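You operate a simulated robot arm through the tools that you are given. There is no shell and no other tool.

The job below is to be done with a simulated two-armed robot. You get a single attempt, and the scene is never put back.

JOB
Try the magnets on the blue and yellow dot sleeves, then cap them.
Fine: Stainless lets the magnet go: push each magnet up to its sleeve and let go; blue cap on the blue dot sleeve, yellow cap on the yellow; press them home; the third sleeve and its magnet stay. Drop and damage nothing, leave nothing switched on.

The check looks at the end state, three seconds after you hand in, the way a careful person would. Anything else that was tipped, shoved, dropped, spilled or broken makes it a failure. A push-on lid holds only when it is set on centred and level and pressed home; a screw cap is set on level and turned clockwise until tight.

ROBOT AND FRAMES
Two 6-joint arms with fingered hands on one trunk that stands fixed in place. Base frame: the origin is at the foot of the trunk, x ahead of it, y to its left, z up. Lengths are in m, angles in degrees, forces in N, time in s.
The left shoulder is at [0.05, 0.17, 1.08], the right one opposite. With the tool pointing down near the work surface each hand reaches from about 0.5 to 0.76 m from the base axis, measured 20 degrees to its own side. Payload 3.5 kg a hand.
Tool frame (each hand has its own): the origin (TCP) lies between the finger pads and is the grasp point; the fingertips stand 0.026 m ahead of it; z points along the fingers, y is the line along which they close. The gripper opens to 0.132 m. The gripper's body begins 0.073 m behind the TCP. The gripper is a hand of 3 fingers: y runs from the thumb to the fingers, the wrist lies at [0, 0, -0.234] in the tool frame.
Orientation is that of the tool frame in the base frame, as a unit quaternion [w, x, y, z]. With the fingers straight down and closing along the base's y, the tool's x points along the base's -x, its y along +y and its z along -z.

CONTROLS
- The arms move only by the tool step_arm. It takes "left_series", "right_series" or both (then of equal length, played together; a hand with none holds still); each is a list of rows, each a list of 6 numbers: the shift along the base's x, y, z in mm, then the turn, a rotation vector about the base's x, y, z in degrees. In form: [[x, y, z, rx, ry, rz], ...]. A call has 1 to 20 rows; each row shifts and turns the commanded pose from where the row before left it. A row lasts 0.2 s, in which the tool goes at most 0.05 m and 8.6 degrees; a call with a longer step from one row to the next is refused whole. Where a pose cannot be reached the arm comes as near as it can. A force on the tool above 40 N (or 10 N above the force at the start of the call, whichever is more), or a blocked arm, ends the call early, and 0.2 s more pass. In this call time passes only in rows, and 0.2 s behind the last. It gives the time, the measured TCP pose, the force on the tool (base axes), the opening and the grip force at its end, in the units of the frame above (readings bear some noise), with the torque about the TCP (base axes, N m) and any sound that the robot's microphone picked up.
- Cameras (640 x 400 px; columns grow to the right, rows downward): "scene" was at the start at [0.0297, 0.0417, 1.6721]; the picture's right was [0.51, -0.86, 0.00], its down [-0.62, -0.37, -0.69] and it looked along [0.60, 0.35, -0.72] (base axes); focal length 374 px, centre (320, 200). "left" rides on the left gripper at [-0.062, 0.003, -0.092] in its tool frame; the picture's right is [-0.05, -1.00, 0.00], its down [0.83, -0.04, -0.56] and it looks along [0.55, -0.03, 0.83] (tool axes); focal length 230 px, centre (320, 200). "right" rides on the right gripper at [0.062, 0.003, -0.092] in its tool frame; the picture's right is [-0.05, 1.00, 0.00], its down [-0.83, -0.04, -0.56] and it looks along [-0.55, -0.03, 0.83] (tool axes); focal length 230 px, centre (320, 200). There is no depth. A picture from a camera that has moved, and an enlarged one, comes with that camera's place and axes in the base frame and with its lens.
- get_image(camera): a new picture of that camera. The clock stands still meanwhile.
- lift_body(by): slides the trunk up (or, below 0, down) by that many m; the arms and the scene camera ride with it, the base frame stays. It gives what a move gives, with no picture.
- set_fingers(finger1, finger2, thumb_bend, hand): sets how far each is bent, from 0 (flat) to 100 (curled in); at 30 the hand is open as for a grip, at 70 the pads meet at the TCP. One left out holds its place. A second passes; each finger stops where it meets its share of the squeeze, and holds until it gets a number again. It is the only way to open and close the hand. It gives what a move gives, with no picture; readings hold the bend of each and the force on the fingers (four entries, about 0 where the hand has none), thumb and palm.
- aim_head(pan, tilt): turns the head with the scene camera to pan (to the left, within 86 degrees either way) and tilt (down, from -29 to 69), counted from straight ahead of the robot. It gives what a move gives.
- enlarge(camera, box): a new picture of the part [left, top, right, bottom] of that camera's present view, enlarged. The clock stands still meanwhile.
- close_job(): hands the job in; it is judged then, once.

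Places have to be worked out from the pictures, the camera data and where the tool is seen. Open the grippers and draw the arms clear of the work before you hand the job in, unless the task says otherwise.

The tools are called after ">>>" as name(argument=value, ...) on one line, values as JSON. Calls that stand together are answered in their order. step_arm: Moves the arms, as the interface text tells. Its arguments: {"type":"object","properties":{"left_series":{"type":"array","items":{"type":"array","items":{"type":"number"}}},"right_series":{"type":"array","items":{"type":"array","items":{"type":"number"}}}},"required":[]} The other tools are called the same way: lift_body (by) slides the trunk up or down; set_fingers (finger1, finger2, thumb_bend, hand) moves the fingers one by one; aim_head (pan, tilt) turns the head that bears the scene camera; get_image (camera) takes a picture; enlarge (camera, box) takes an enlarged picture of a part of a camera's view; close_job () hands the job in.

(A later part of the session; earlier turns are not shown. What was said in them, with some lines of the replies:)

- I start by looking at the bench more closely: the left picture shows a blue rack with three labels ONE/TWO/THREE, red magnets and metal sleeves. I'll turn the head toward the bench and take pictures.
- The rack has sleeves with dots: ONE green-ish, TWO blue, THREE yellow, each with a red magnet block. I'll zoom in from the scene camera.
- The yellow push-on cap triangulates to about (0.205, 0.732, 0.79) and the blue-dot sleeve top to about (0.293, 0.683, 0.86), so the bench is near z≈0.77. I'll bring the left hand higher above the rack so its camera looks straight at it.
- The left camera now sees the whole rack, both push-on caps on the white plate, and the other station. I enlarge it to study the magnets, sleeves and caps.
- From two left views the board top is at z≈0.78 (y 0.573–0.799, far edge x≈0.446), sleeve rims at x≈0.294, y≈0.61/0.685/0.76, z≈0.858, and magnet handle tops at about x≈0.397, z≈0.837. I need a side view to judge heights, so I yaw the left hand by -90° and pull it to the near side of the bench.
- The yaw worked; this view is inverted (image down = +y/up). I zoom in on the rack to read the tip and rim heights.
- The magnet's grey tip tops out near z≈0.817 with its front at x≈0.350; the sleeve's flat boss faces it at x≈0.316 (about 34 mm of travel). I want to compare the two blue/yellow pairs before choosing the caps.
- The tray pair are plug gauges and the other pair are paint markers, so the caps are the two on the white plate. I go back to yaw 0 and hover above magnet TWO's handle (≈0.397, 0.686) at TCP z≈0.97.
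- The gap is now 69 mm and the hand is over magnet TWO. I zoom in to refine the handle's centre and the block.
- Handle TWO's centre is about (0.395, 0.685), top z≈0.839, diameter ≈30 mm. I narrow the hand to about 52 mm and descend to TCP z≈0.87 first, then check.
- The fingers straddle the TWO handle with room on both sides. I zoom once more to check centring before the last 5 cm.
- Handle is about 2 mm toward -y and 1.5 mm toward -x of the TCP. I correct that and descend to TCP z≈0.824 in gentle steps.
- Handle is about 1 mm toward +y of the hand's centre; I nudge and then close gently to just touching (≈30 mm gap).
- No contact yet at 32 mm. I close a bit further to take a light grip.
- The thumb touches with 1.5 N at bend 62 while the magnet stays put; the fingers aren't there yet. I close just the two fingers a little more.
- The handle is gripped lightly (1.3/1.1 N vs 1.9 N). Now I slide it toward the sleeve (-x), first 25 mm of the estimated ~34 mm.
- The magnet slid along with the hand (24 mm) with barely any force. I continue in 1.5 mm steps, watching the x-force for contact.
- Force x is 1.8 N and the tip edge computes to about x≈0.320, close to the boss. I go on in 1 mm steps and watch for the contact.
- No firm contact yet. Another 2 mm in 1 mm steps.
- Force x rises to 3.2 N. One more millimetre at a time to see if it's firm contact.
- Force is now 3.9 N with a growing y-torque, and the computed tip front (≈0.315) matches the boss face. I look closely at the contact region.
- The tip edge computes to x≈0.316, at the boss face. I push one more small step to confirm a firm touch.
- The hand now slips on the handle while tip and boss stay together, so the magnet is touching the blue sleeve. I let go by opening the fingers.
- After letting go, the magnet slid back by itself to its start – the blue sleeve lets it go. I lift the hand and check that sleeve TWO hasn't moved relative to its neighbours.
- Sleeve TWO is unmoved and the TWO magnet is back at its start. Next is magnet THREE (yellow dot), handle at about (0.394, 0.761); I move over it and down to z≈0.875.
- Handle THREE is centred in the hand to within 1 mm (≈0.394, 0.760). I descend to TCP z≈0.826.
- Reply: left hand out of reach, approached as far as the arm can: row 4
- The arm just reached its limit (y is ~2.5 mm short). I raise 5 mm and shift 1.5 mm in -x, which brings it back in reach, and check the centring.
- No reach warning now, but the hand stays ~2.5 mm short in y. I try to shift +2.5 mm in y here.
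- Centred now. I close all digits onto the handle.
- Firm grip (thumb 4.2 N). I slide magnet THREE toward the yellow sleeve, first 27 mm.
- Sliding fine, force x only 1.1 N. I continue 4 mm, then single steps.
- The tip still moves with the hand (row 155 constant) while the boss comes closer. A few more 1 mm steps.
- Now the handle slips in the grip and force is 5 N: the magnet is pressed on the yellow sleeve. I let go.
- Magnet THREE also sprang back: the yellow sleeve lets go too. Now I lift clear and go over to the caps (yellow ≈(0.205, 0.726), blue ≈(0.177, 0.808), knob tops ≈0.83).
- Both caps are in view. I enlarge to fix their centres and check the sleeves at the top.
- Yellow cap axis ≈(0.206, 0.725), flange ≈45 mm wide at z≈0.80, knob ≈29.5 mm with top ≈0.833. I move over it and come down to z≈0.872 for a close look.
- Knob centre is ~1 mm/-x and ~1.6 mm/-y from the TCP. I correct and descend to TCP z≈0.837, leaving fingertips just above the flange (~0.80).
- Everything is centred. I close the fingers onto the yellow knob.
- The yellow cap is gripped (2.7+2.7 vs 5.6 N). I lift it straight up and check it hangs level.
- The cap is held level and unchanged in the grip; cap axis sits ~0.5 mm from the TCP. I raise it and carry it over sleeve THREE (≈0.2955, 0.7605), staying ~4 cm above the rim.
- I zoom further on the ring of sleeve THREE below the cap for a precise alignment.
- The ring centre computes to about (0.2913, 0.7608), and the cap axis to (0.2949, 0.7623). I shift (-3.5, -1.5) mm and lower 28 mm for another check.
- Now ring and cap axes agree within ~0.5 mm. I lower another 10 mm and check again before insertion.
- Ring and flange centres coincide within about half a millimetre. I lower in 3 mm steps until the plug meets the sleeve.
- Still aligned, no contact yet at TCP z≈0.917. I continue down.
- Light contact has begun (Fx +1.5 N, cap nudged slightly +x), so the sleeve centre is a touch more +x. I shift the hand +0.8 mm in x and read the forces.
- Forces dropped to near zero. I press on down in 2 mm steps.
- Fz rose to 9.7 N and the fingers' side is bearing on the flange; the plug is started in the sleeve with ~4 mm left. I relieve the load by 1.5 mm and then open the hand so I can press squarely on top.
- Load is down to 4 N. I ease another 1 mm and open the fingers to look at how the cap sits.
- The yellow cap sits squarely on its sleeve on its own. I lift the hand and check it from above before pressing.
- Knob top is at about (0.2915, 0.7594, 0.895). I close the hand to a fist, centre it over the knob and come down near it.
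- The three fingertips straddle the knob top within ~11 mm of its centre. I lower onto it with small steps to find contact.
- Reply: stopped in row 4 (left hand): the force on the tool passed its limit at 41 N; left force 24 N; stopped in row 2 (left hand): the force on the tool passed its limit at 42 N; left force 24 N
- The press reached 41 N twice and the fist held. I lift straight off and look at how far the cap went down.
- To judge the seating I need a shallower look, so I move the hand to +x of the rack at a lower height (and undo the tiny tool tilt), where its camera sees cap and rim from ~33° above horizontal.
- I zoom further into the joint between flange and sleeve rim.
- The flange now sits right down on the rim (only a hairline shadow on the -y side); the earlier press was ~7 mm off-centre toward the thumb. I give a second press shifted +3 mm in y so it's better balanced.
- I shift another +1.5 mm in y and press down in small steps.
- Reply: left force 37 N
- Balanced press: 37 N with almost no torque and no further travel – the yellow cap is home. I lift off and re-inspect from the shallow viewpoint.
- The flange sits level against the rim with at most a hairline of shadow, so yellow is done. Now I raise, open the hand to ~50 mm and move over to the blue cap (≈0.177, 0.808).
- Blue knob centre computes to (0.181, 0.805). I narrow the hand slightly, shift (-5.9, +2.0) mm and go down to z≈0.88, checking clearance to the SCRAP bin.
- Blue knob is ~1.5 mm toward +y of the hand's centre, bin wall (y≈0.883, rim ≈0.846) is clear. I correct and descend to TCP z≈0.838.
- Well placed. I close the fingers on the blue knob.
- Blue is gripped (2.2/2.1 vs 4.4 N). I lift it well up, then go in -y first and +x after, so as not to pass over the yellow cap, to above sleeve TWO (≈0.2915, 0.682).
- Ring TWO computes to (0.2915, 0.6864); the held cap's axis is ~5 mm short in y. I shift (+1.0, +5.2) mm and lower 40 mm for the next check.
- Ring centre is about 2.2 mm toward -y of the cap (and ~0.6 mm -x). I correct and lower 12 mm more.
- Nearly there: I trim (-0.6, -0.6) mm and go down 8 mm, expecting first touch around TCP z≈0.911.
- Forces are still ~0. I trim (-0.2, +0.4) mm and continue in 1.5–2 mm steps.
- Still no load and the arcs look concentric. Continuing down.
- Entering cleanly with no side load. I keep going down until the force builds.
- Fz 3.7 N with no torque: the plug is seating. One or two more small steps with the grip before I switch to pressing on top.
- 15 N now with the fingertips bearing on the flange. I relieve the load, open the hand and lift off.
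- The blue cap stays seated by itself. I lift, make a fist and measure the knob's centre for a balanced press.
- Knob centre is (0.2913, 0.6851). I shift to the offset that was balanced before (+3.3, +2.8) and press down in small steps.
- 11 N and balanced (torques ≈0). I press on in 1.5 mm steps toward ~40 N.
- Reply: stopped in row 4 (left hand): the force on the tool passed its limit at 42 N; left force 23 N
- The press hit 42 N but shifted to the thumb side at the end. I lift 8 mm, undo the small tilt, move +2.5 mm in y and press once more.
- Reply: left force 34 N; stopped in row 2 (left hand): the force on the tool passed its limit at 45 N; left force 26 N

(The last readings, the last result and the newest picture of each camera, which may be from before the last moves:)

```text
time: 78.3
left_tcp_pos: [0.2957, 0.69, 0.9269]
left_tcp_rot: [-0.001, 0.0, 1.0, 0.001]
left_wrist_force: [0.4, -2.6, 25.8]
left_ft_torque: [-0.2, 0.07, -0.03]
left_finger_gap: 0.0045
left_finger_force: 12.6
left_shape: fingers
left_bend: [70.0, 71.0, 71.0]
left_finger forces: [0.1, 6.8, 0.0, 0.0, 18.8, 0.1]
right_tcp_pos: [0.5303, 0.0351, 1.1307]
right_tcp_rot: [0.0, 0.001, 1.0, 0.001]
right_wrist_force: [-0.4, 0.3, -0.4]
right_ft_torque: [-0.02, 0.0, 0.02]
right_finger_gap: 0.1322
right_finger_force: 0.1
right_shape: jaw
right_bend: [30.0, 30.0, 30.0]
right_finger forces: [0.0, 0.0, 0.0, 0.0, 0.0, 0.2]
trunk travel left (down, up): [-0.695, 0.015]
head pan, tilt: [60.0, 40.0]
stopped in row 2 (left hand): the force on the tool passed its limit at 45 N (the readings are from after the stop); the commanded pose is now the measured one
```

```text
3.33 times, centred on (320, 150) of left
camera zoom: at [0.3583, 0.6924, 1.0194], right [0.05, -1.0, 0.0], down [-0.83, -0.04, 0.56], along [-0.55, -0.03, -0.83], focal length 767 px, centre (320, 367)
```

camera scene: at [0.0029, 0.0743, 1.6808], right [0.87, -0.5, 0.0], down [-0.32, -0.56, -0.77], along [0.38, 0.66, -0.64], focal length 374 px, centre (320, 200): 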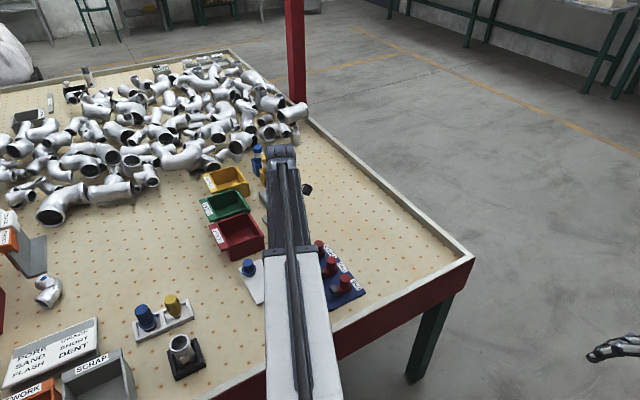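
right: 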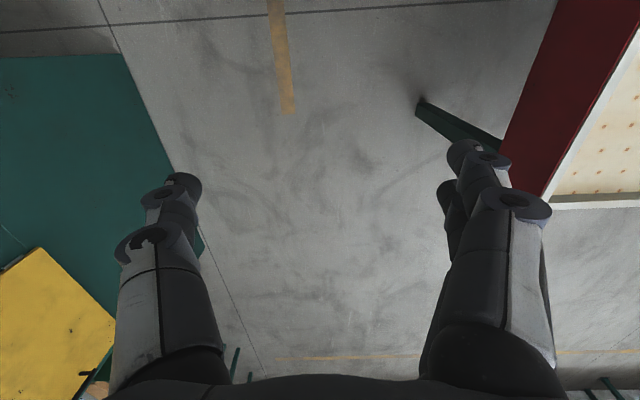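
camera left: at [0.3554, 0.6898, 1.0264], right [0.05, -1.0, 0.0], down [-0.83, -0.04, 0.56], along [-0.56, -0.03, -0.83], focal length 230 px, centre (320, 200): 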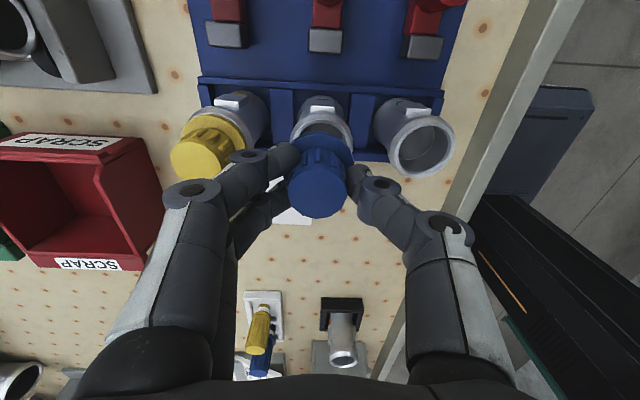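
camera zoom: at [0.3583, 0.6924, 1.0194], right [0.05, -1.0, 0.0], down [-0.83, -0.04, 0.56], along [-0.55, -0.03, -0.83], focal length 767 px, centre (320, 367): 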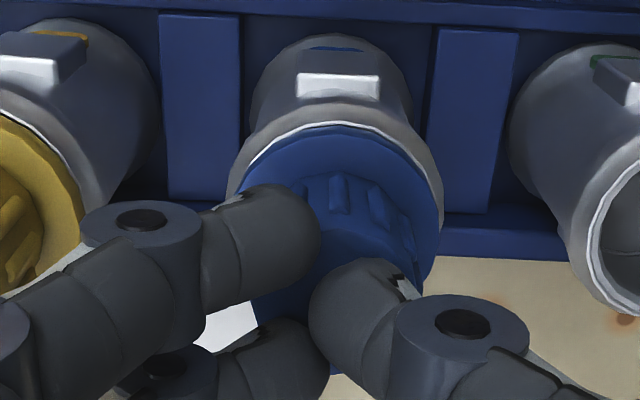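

Pressed with 34–45 N, no further travel. I lift straight up and go to the shallow viewpoint for sleeve TWO.

>>> step_arm(left_series=[[0, 0, 8, 0, 0, 0], [0, 0, 15, 0, 0, 0], [0, 0, 20, 0, 0, 0], [28, -2, 0, 0, 0, 0], [30, -2, 0, 0, 0, 0], [26, -2, 0, 0, 0, 0], [0, 0, -25, 0, 0, 0], [0, 0, -25, 0, 0, 0], [0, 0, -25, 0, 0, 0]])

>>> get_image(camera="left")

>>> enlarge(camera="left", box=[290, 240, 350, 300])

>>> enlarge(camera="left", box=[240, 230, 400, 370])

```text
time: 80.3
left_tcp_pos: [0.3802, 0.6851, 0.8897]
left_tcp_rot: [-0.001, 0.0, 1.0, -0.001]
left_wrist_force: [0.1, 0.2, -0.4]
left_ft_torque: [0.01, 0.02, 0.01]
left_finger_gap: 0.0058
left_finger_force: 0.0
left_shape: fingers
left_bend: [70.0, 70.0, 70.0]
left_finger forces: [0.0, 0.0, 0.0, 0.0, 0.0, 0.0]
right_tcp_pos: [0.5334, 0.0362, 1.13]
right_tcp_rot: [0.0, 0.0, 1.0, 0.001]
right_wrist_force: [0.5, -0.2, 0.1]
right_ft_torque: [0.01, 0.01, -0.01]
right_finger_gap: 0.132
right_finger_force: 0.1
right_shape: jaw
right_bend: [30.0, 30.0, 30.0]
right_finger forces: [0.0, 0.0, 0.1, 0.1, 0.1, 0.0]
trunk travel left (down, up): [-0.695, 0.015]
head pan, tilt: [60.0, 40.0]
```

```text
taken
camera left: at [0.4426, 0.6883, 0.9804], right [0.05, -1.0, 0.0], down [-0.83, -0.04, 0.56], along [-0.56, -0.03, -0.83], focal length 230 px, centre (320, 200)
```

left: 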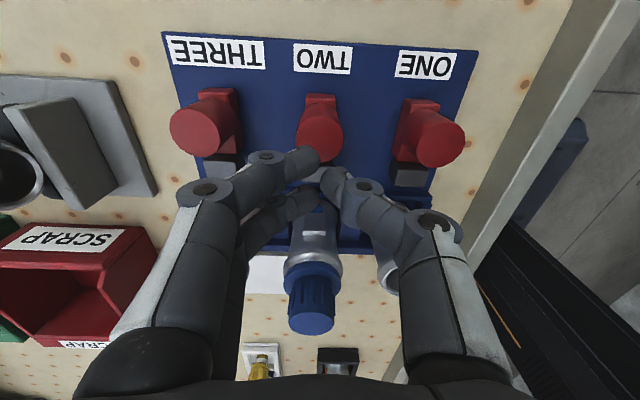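

```text
6.67 times, centred on (320, 270) of left
camera zoom: at [0.4426, 0.6883, 0.9804], right [0.05, -1.0, 0.0], down [-0.83, -0.04, 0.56], along [-0.56, -0.03, -0.83], focal length 1534 px, centre (320, -267)
```

zoom: 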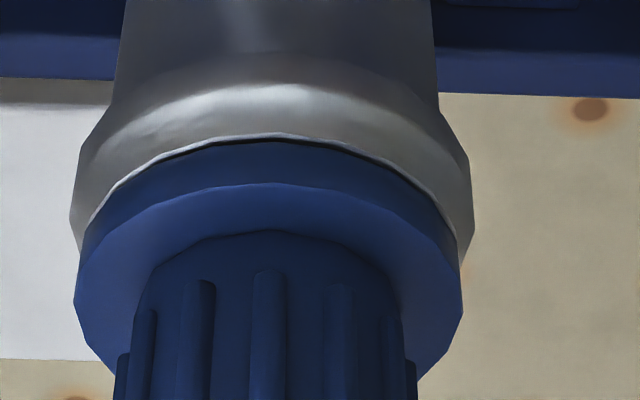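

```text
2.86 times, centred on (320, 300) of left
camera zoom: at [0.4426, 0.6883, 0.9804], right [0.05, -1.0, 0.0], down [-0.83, -0.04, 0.56], along [-0.56, -0.03, -0.83], focal length 657 px, centre (320, -86)
```

zoom: 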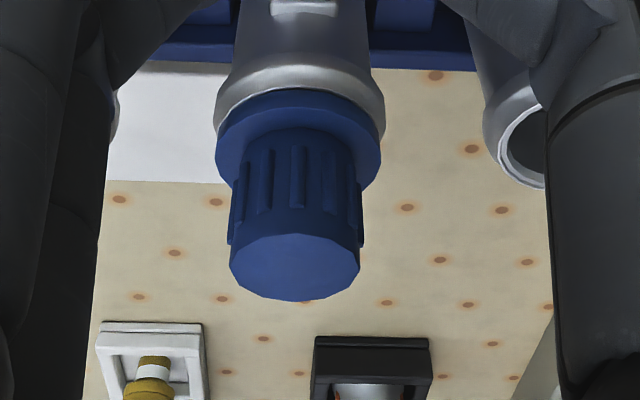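

Blue looks flush and symmetric. I withdraw the hand upward and back toward its starting place so the scene camera can see the whole rack.

>>> step_arm(left_series=[[0, 0, 30, 0, 0, 0], [0, 0, 35, 0, 0, 0], [5, -15, 40, 0, 0, 0], [10, -25, 40, 0, 0, 0], [12, -30, 40, 0, 0, 0], [12, -30, 40, 0, 0, 0], [12, -30, 40, 0, 0, 0], [12, -35, 40, 0, 0, 0], [12, -35, 20, 0, 0, 0]])

>>> set_fingers(hand="left", finger1=30, finger2=30, thumb_bend=30)

>>> get_image(camera="scene")

>>> get_image(camera="left")

```text
refused: row 5 steps farther than a row can; nothing moved
```

```text
time: 81.3
left_tcp_pos: [0.3799, 0.6845, 0.8878]
left_tcp_rot: [0.0, 0.0, 1.0, -0.001]
left_wrist_force: [-0.3, 0.5, -0.5]
left_ft_torque: [0.0, -0.01, -0.01]
left_finger_gap: 0.134
left_finger_force: 0.0
left_shape: fingers
left_bend: [30.0, 30.0, 30.0]
left_finger forces: [0.0, 0.1, 0.0, 0.0, 0.0, 0.1]
right_tcp_pos: [0.5312, 0.038, 1.1307]
right_tcp_rot: [0.001, 0.0, 1.0, 0.0]
right_wrist_force: [0.2, 0.2, 0.2]
right_ft_torque: [-0.02, 0.01, -0.01]
right_finger_gap: 0.1323
right_finger_force: 0.0
right_shape: jaw
right_bend: [30.0, 30.0, 30.0]
right_finger forces: [0.0, 0.1, 0.1, 0.0, 0.0, 0.1]
trunk travel left (down, up): [-0.695, 0.015]
head pan, tilt: [60.0, 40.0]
```

```text
taken
camera scene: at [0.003, 0.0745, 1.6809], right [0.87, -0.5, 0.0], down [-0.32, -0.56, -0.77], along [0.38, 0.66, -0.64], focal length 374 px, centre (320, 200)
```

scene: 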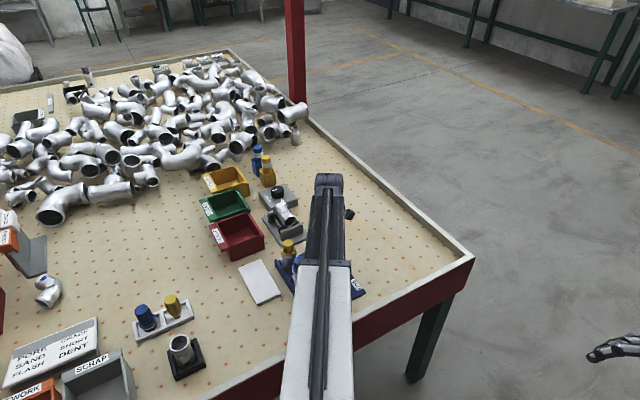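

```text
taken
camera left: at [0.4424, 0.6882, 0.9808], right [0.05, -1.0, 0.0], down [-0.83, -0.04, 0.56], along [-0.56, -0.03, -0.83], focal length 230 px, centre (320, 200)
```

left: 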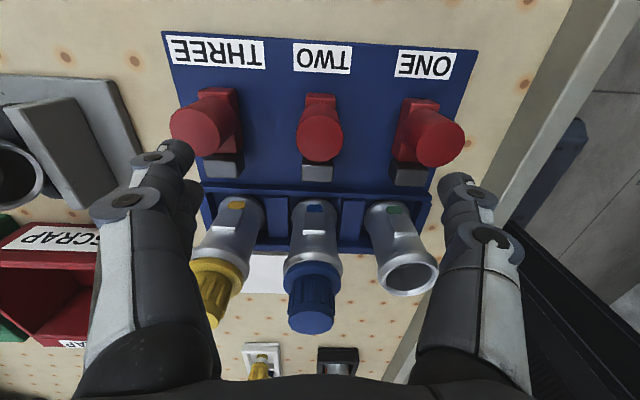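

The retreat was refused for one row being too long, and the hand opened here instead; forces are zero and nothing moved. I now raise straight up with shorter rows and withdraw.

>>> step_arm(left_series=[[0, 0, 30, 0, 0, 0], [0, 0, 35, 0, 0, 0], [5, -15, 35, 0, 0, 0], [8, -20, 35, 0, 0, 0], [10, -25, 35, 0, 0, 0], [10, -25, 35, 0, 0, 0], [10, -25, 35, 0, 0, 0], [10, -25, 35, 0, 0, 0], [10, -30, 30, 0, 0, 0], [10, -30, 20, 0, 0, 0]])

>>> get_image(camera="scene")

>>> get_image(camera="left")

```text
time: 83.5
left_tcp_pos: [0.4548, 0.4905, 1.2207]
left_tcp_rot: [0.0, 0.0, 1.0, 0.0]
left_wrist_force: [0.4, -0.7, 0.2]
left_ft_torque: [0.02, -0.02, -0.01]
left_finger_gap: 0.1343
left_finger_force: 0.0
left_shape: fingers
left_bend: [30.0, 30.0, 30.0]
left_finger forces: [0.0, 0.1, 0.0, 0.1, 0.0, 0.1]
right_tcp_pos: [0.5313, 0.0367, 1.1305]
right_tcp_rot: [0.0, 0.0, 1.0, 0.001]
right_wrist_force: [-0.7, 0.3, 0.4]
right_ft_torque: [-0.03, 0.01, 0.01]
right_finger_gap: 0.1317
right_finger_force: 0.1
right_shape: jaw
right_bend: [30.0, 30.0, 30.0]
right_finger forces: [0.1, 0.0, 0.0, 0.1, 0.1, 0.0]
trunk travel left (down, up): [-0.695, 0.015]
head pan, tilt: [60.0, 40.0]
```

```text
taken
camera scene: at [0.003, 0.074, 1.6809], right [0.87, -0.5, 0.0], down [-0.32, -0.56, -0.77], along [0.38, 0.66, -0.64], focal length 374 px, centre (320, 200)
```

scene: 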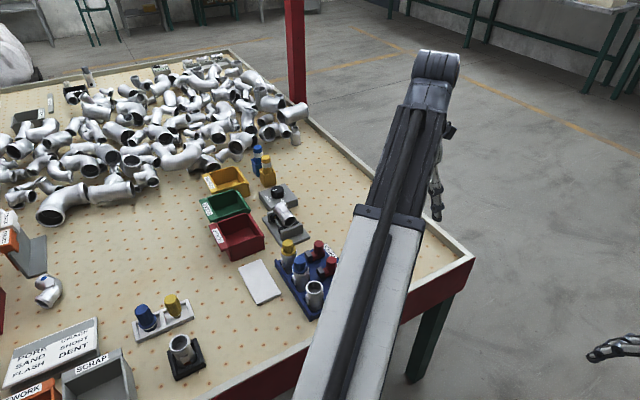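

```text
taken
camera left: at [0.5169, 0.4938, 1.3121], right [0.05, -1.0, 0.0], down [-0.83, -0.04, 0.55], along [-0.55, -0.03, -0.83], focal length 230 px, centre (320, 200)
```

left: 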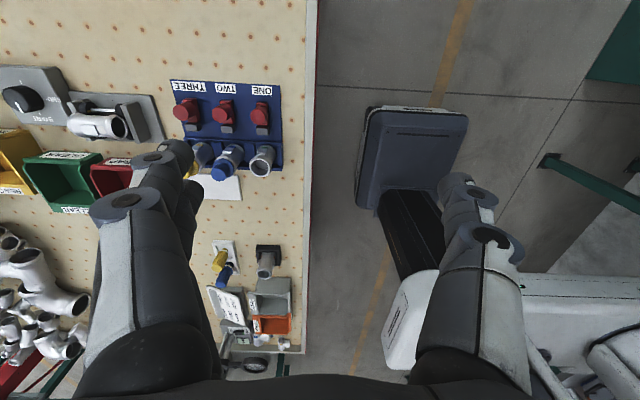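

Now the scene camera sees both capped sleeves. I zoom in to check seating, level and the rest of the bench.

>>> enlarge(camera="scene", box=[265, 225, 345, 325])

>>> enlarge(camera="scene", box=[275, 230, 315, 290])

>>> enlarge(camera="scene", box=[195, 140, 315, 260])

>>> enlarge(camera="left", box=[160, 70, 290, 210])

```text
4.00 times, centred on (305, 275) of scene
camera zoom: at [0.003, 0.074, 1.6809], right [0.87, -0.5, 0.0], down [-0.32, -0.56, -0.77], along [0.38, 0.66, -0.64], focal length 1496 px, centre (380, -100)
```

zoom: 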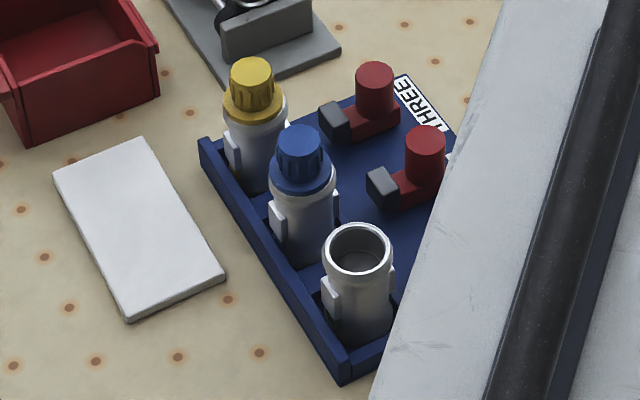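

```text
6.67 times, centred on (295, 260) of scene
camera zoom: at [0.003, 0.074, 1.6809], right [0.87, -0.5, 0.0], down [-0.32, -0.56, -0.77], along [0.38, 0.66, -0.64], focal length 2494 px, centre (487, -200)
```

zoom: 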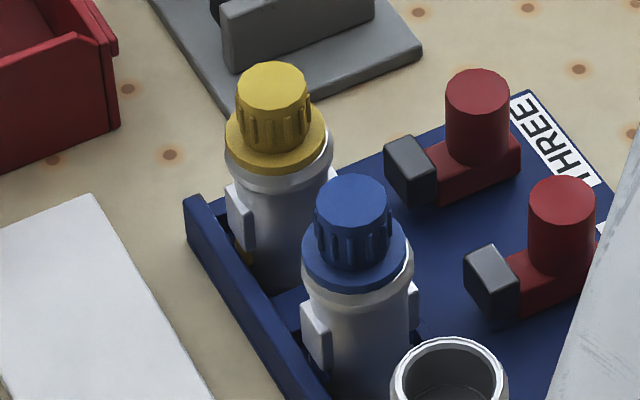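

```text
3.33 times, centred on (255, 200) of scene
camera zoom: at [0.003, 0.074, 1.6809], right [0.87, -0.5, 0.0], down [-0.32, -0.56, -0.77], along [0.38, 0.66, -0.64], focal length 1247 px, centre (537, 200)
```

zoom: 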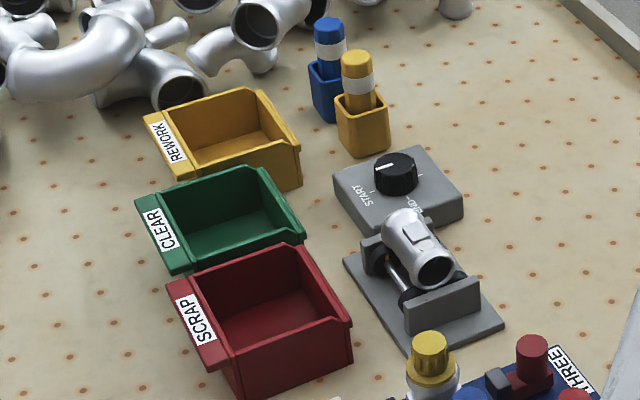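

```text
2.86 times, centred on (225, 140) of left
camera zoom: at [0.5169, 0.4938, 1.3121], right [0.05, -1.0, 0.0], down [-0.83, -0.04, 0.55], along [-0.55, -0.03, -0.83], focal length 657 px, centre (591, 371)
```

zoom: 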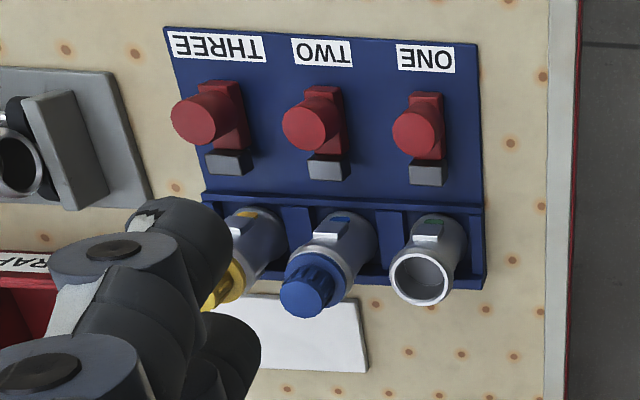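

Both caps look seated and level; magnets and sleeve ONE untouched. The hairline at the yellow cap deserves one more check from a different side, so I bring the hand camera to a shallow diagonal view (yaw -60°).

>>> step_arm(left_series=[[-6, 9, -31, 0, 0, -6], [-6, 9, -31, 0, 0, -6], [-6, 9, -31, 0, 0, -6], [-6, 9, -31, 0, 0, -6], [-6, 9, -31, 0, 0, -6], [-6, 9, -31, 0, 0, -6], [-6, 9, -31, 0, 0, -6], [-6, 9, -31, 0, 0, -6], [-6, 9, -31, 0, 0, -6], [-6, 9, -31, 0, 0, -6]])

>>> get_image(camera="left")

```text
time: 85.7
left_tcp_pos: [0.3962, 0.5779, 0.9052]
left_tcp_rot: [-0.001, 0.5, 0.866, 0.001]
left_wrist_force: [-0.1, 0.1, 0.3]
left_ft_torque: [0.0, -0.01, -0.03]
left_finger_gap: 0.1342
left_finger_force: 0.0
left_shape: fingers
left_bend: [30.0, 30.0, 30.0]
left_finger forces: [0.1, 0.0, 0.0, 0.1, 0.1, 0.0]
right_tcp_pos: [0.5324, 0.0371, 1.1324]
right_tcp_rot: [0.0, 0.0, 1.0, 0.0]
right_wrist_force: [-0.6, -0.3, -0.2]
right_ft_torque: [-0.02, 0.02, 0.01]
right_finger_gap: 0.1319
right_finger_force: 0.0
right_shape: jaw
right_bend: [30.0, 30.0, 30.0]
right_finger forces: [0.0, 0.1, 0.0, 0.0, 0.0, 0.1]
trunk travel left (down, up): [-0.695, 0.015]
head pan, tilt: [60.0, 40.0]
```

```text
taken
camera left: at [0.4299, 0.5265, 0.9978], right [-0.84, -0.54, 0.0], down [-0.45, 0.7, 0.56], along [-0.3, 0.47, -0.83], focal length 230 px, centre (320, 200)
```

left: 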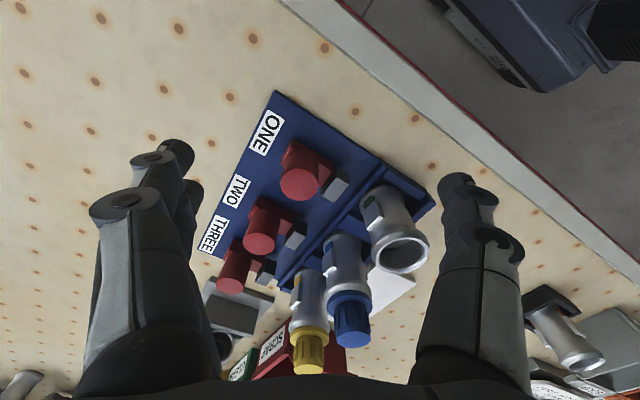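

This diagonal view shows both caps nearly side-on. I enlarge each joint.

>>> enlarge(camera="left", box=[280, 305, 340, 380])

>>> enlarge(camera="left", box=[315, 270, 385, 350])

>>> enlarge(camera="left", box=[200, 90, 440, 380])

```text
5.33 times, centred on (310, 342) of left
camera zoom: at [0.4299, 0.5265, 0.9978], right [-0.84, -0.54, 0.0], down [-0.45, 0.7, 0.56], along [-0.3, 0.47, -0.83], focal length 1227 px, centre (373, -560)
```

zoom: 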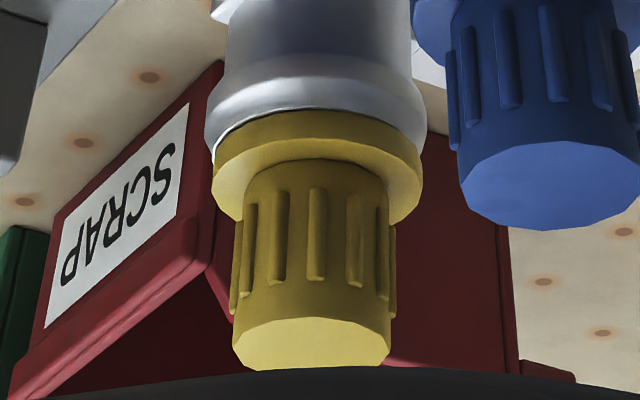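

```text
5.00 times, centred on (350, 310) of left
camera zoom: at [0.4299, 0.5265, 0.9978], right [-0.84, -0.54, 0.0], down [-0.45, 0.7, 0.56], along [-0.3, 0.47, -0.83], focal length 1150 px, centre (170, -350)
```

zoom: 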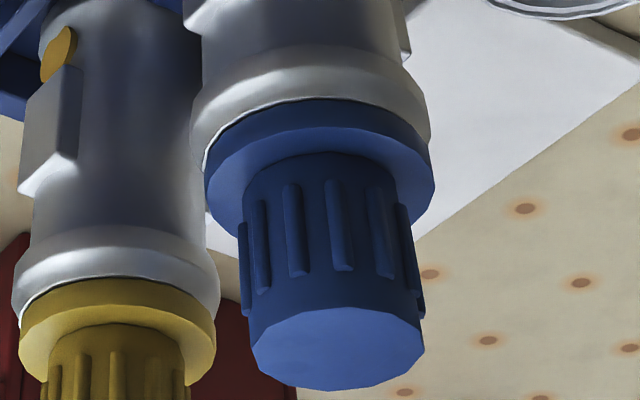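

```text
1.38 times, centred on (320, 235) of left
camera zoom: at [0.4299, 0.5265, 0.9978], right [-0.84, -0.54, 0.0], down [-0.45, 0.7, 0.56], along [-0.3, 0.47, -0.83], focal length 317 px, centre (320, 152)
```

zoom: 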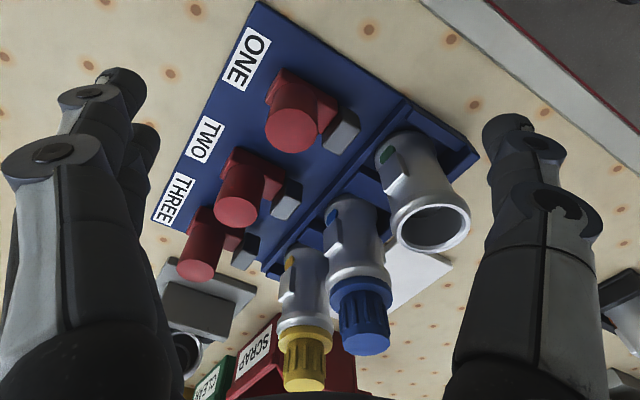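

Both flanges sit evenly on their rims and level; the magnets are all back in line, sleeve ONE untouched. I withdraw the open hand up and back to its start.

>>> step_arm(left_series=[[0, 0, 30, 0, 0, 0], [0, 0, 35, 0, 0, 0], [6, -9, 31, 0, 0, 6], [6, -9, 31, 0, 0, 6], [6, -9, 31, 0, 0, 6], [6, -9, 31, 0, 0, 6], [6, -9, 31, 0, 0, 6], [6, -9, 31, 0, 0, 6], [6, -9, 31, 0, 0, 6], [6, -9, 31, 0, 0, 6], [6, -9, 10, 0, 0, 6], [6, -9, 0, 0, 0, 6]])

>>> get_image(camera="scene")

>>> enlarge(camera="left", box=[0, 60, 320, 260])

```text
time: 88.3
left_tcp_pos: [0.4562, 0.4926, 1.2221]
left_tcp_rot: [0.001, 0.0, 1.0, 0.001]
left_wrist_force: [0.6, 0.0, 0.1]
left_ft_torque: [0.01, -0.01, 0.05]
left_finger_gap: 0.1342
left_finger_force: 0.2
left_shape: fingers
left_bend: [30.0, 30.0, 30.0]
left_finger forces: [0.1, 0.0, 0.0, 0.0, 0.0, 0.0]
left hand out of reach, approached as far as the arm can: row 11
right_tcp_pos: [0.5315, 0.0368, 1.1299]
right_tcp_rot: [0.0, 0.0, 1.0, -0.001]
right_wrist_force: [-0.2, -0.1, -0.1]
right_ft_torque: [0.03, 0.03, 0.01]
right_finger_gap: 0.1319
right_finger_force: 0.2
right_shape: jaw
right_bend: [30.0, 30.0, 30.0]
right_finger forces: [0.0, 0.1, 0.0, 0.1, 0.0, 0.0]
trunk travel left (down, up): [-0.695, 0.015]
head pan, tilt: [60.0, 40.0]
```

```text
taken
camera scene: at [0.0029, 0.0743, 1.6809], right [0.87, -0.5, 0.0], down [-0.32, -0.56, -0.77], along [0.38, 0.66, -0.64], focal length 374 px, centre (320, 200)
```

scene: 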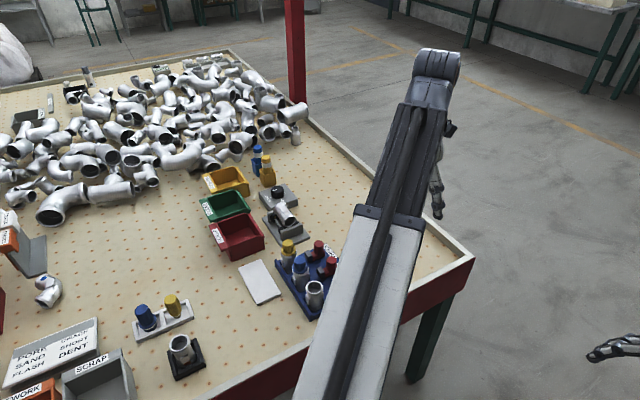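

```text
2.00 times, centred on (160, 160) of left
camera zoom: at [0.5197, 0.4957, 1.314], right [0.05, -1.0, 0.0], down [-0.83, -0.05, 0.55], along [-0.55, -0.03, -0.83], focal length 460 px, centre (640, 280)
```

zoom: 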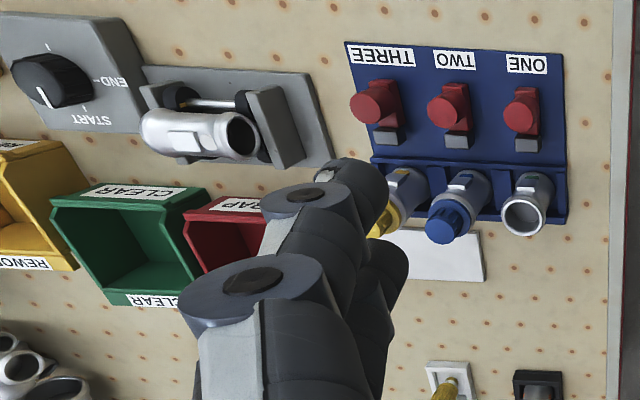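

Both magnets were tried and sprang back, the blue and yellow caps are pressed home on their matching sleeves, sleeve and magnet ONE are untouched, and no switch was touched. The hands are open and clear, so I hand the job in.

>>> close_job()

```text
The job is handed in.
```

I tried the magnets on the blue and yellow dot sleeves, and both sleeves let go. I then capped both sleeves in their matching colours, and the job is handed in.

- **Magnets:** I pushed each magnet up until it touched its sleeve and released it. Both slid straight back to where they started.
- **Caps:** I pressed each cap down with about 40 N until it stopped moving. From several angles both look level and flush, with only a hairline of shadow under the flanges.
- **Sleeve positions:** During the magnet push, both sleeves seem to have shifted in their slots, by about 2 mm at most. They are still upright in the rack.
- **Everything else:** I left the third sleeve and its magnet alone. I dropped nothing and touched no switches, and both hands are open and clear of the bench.
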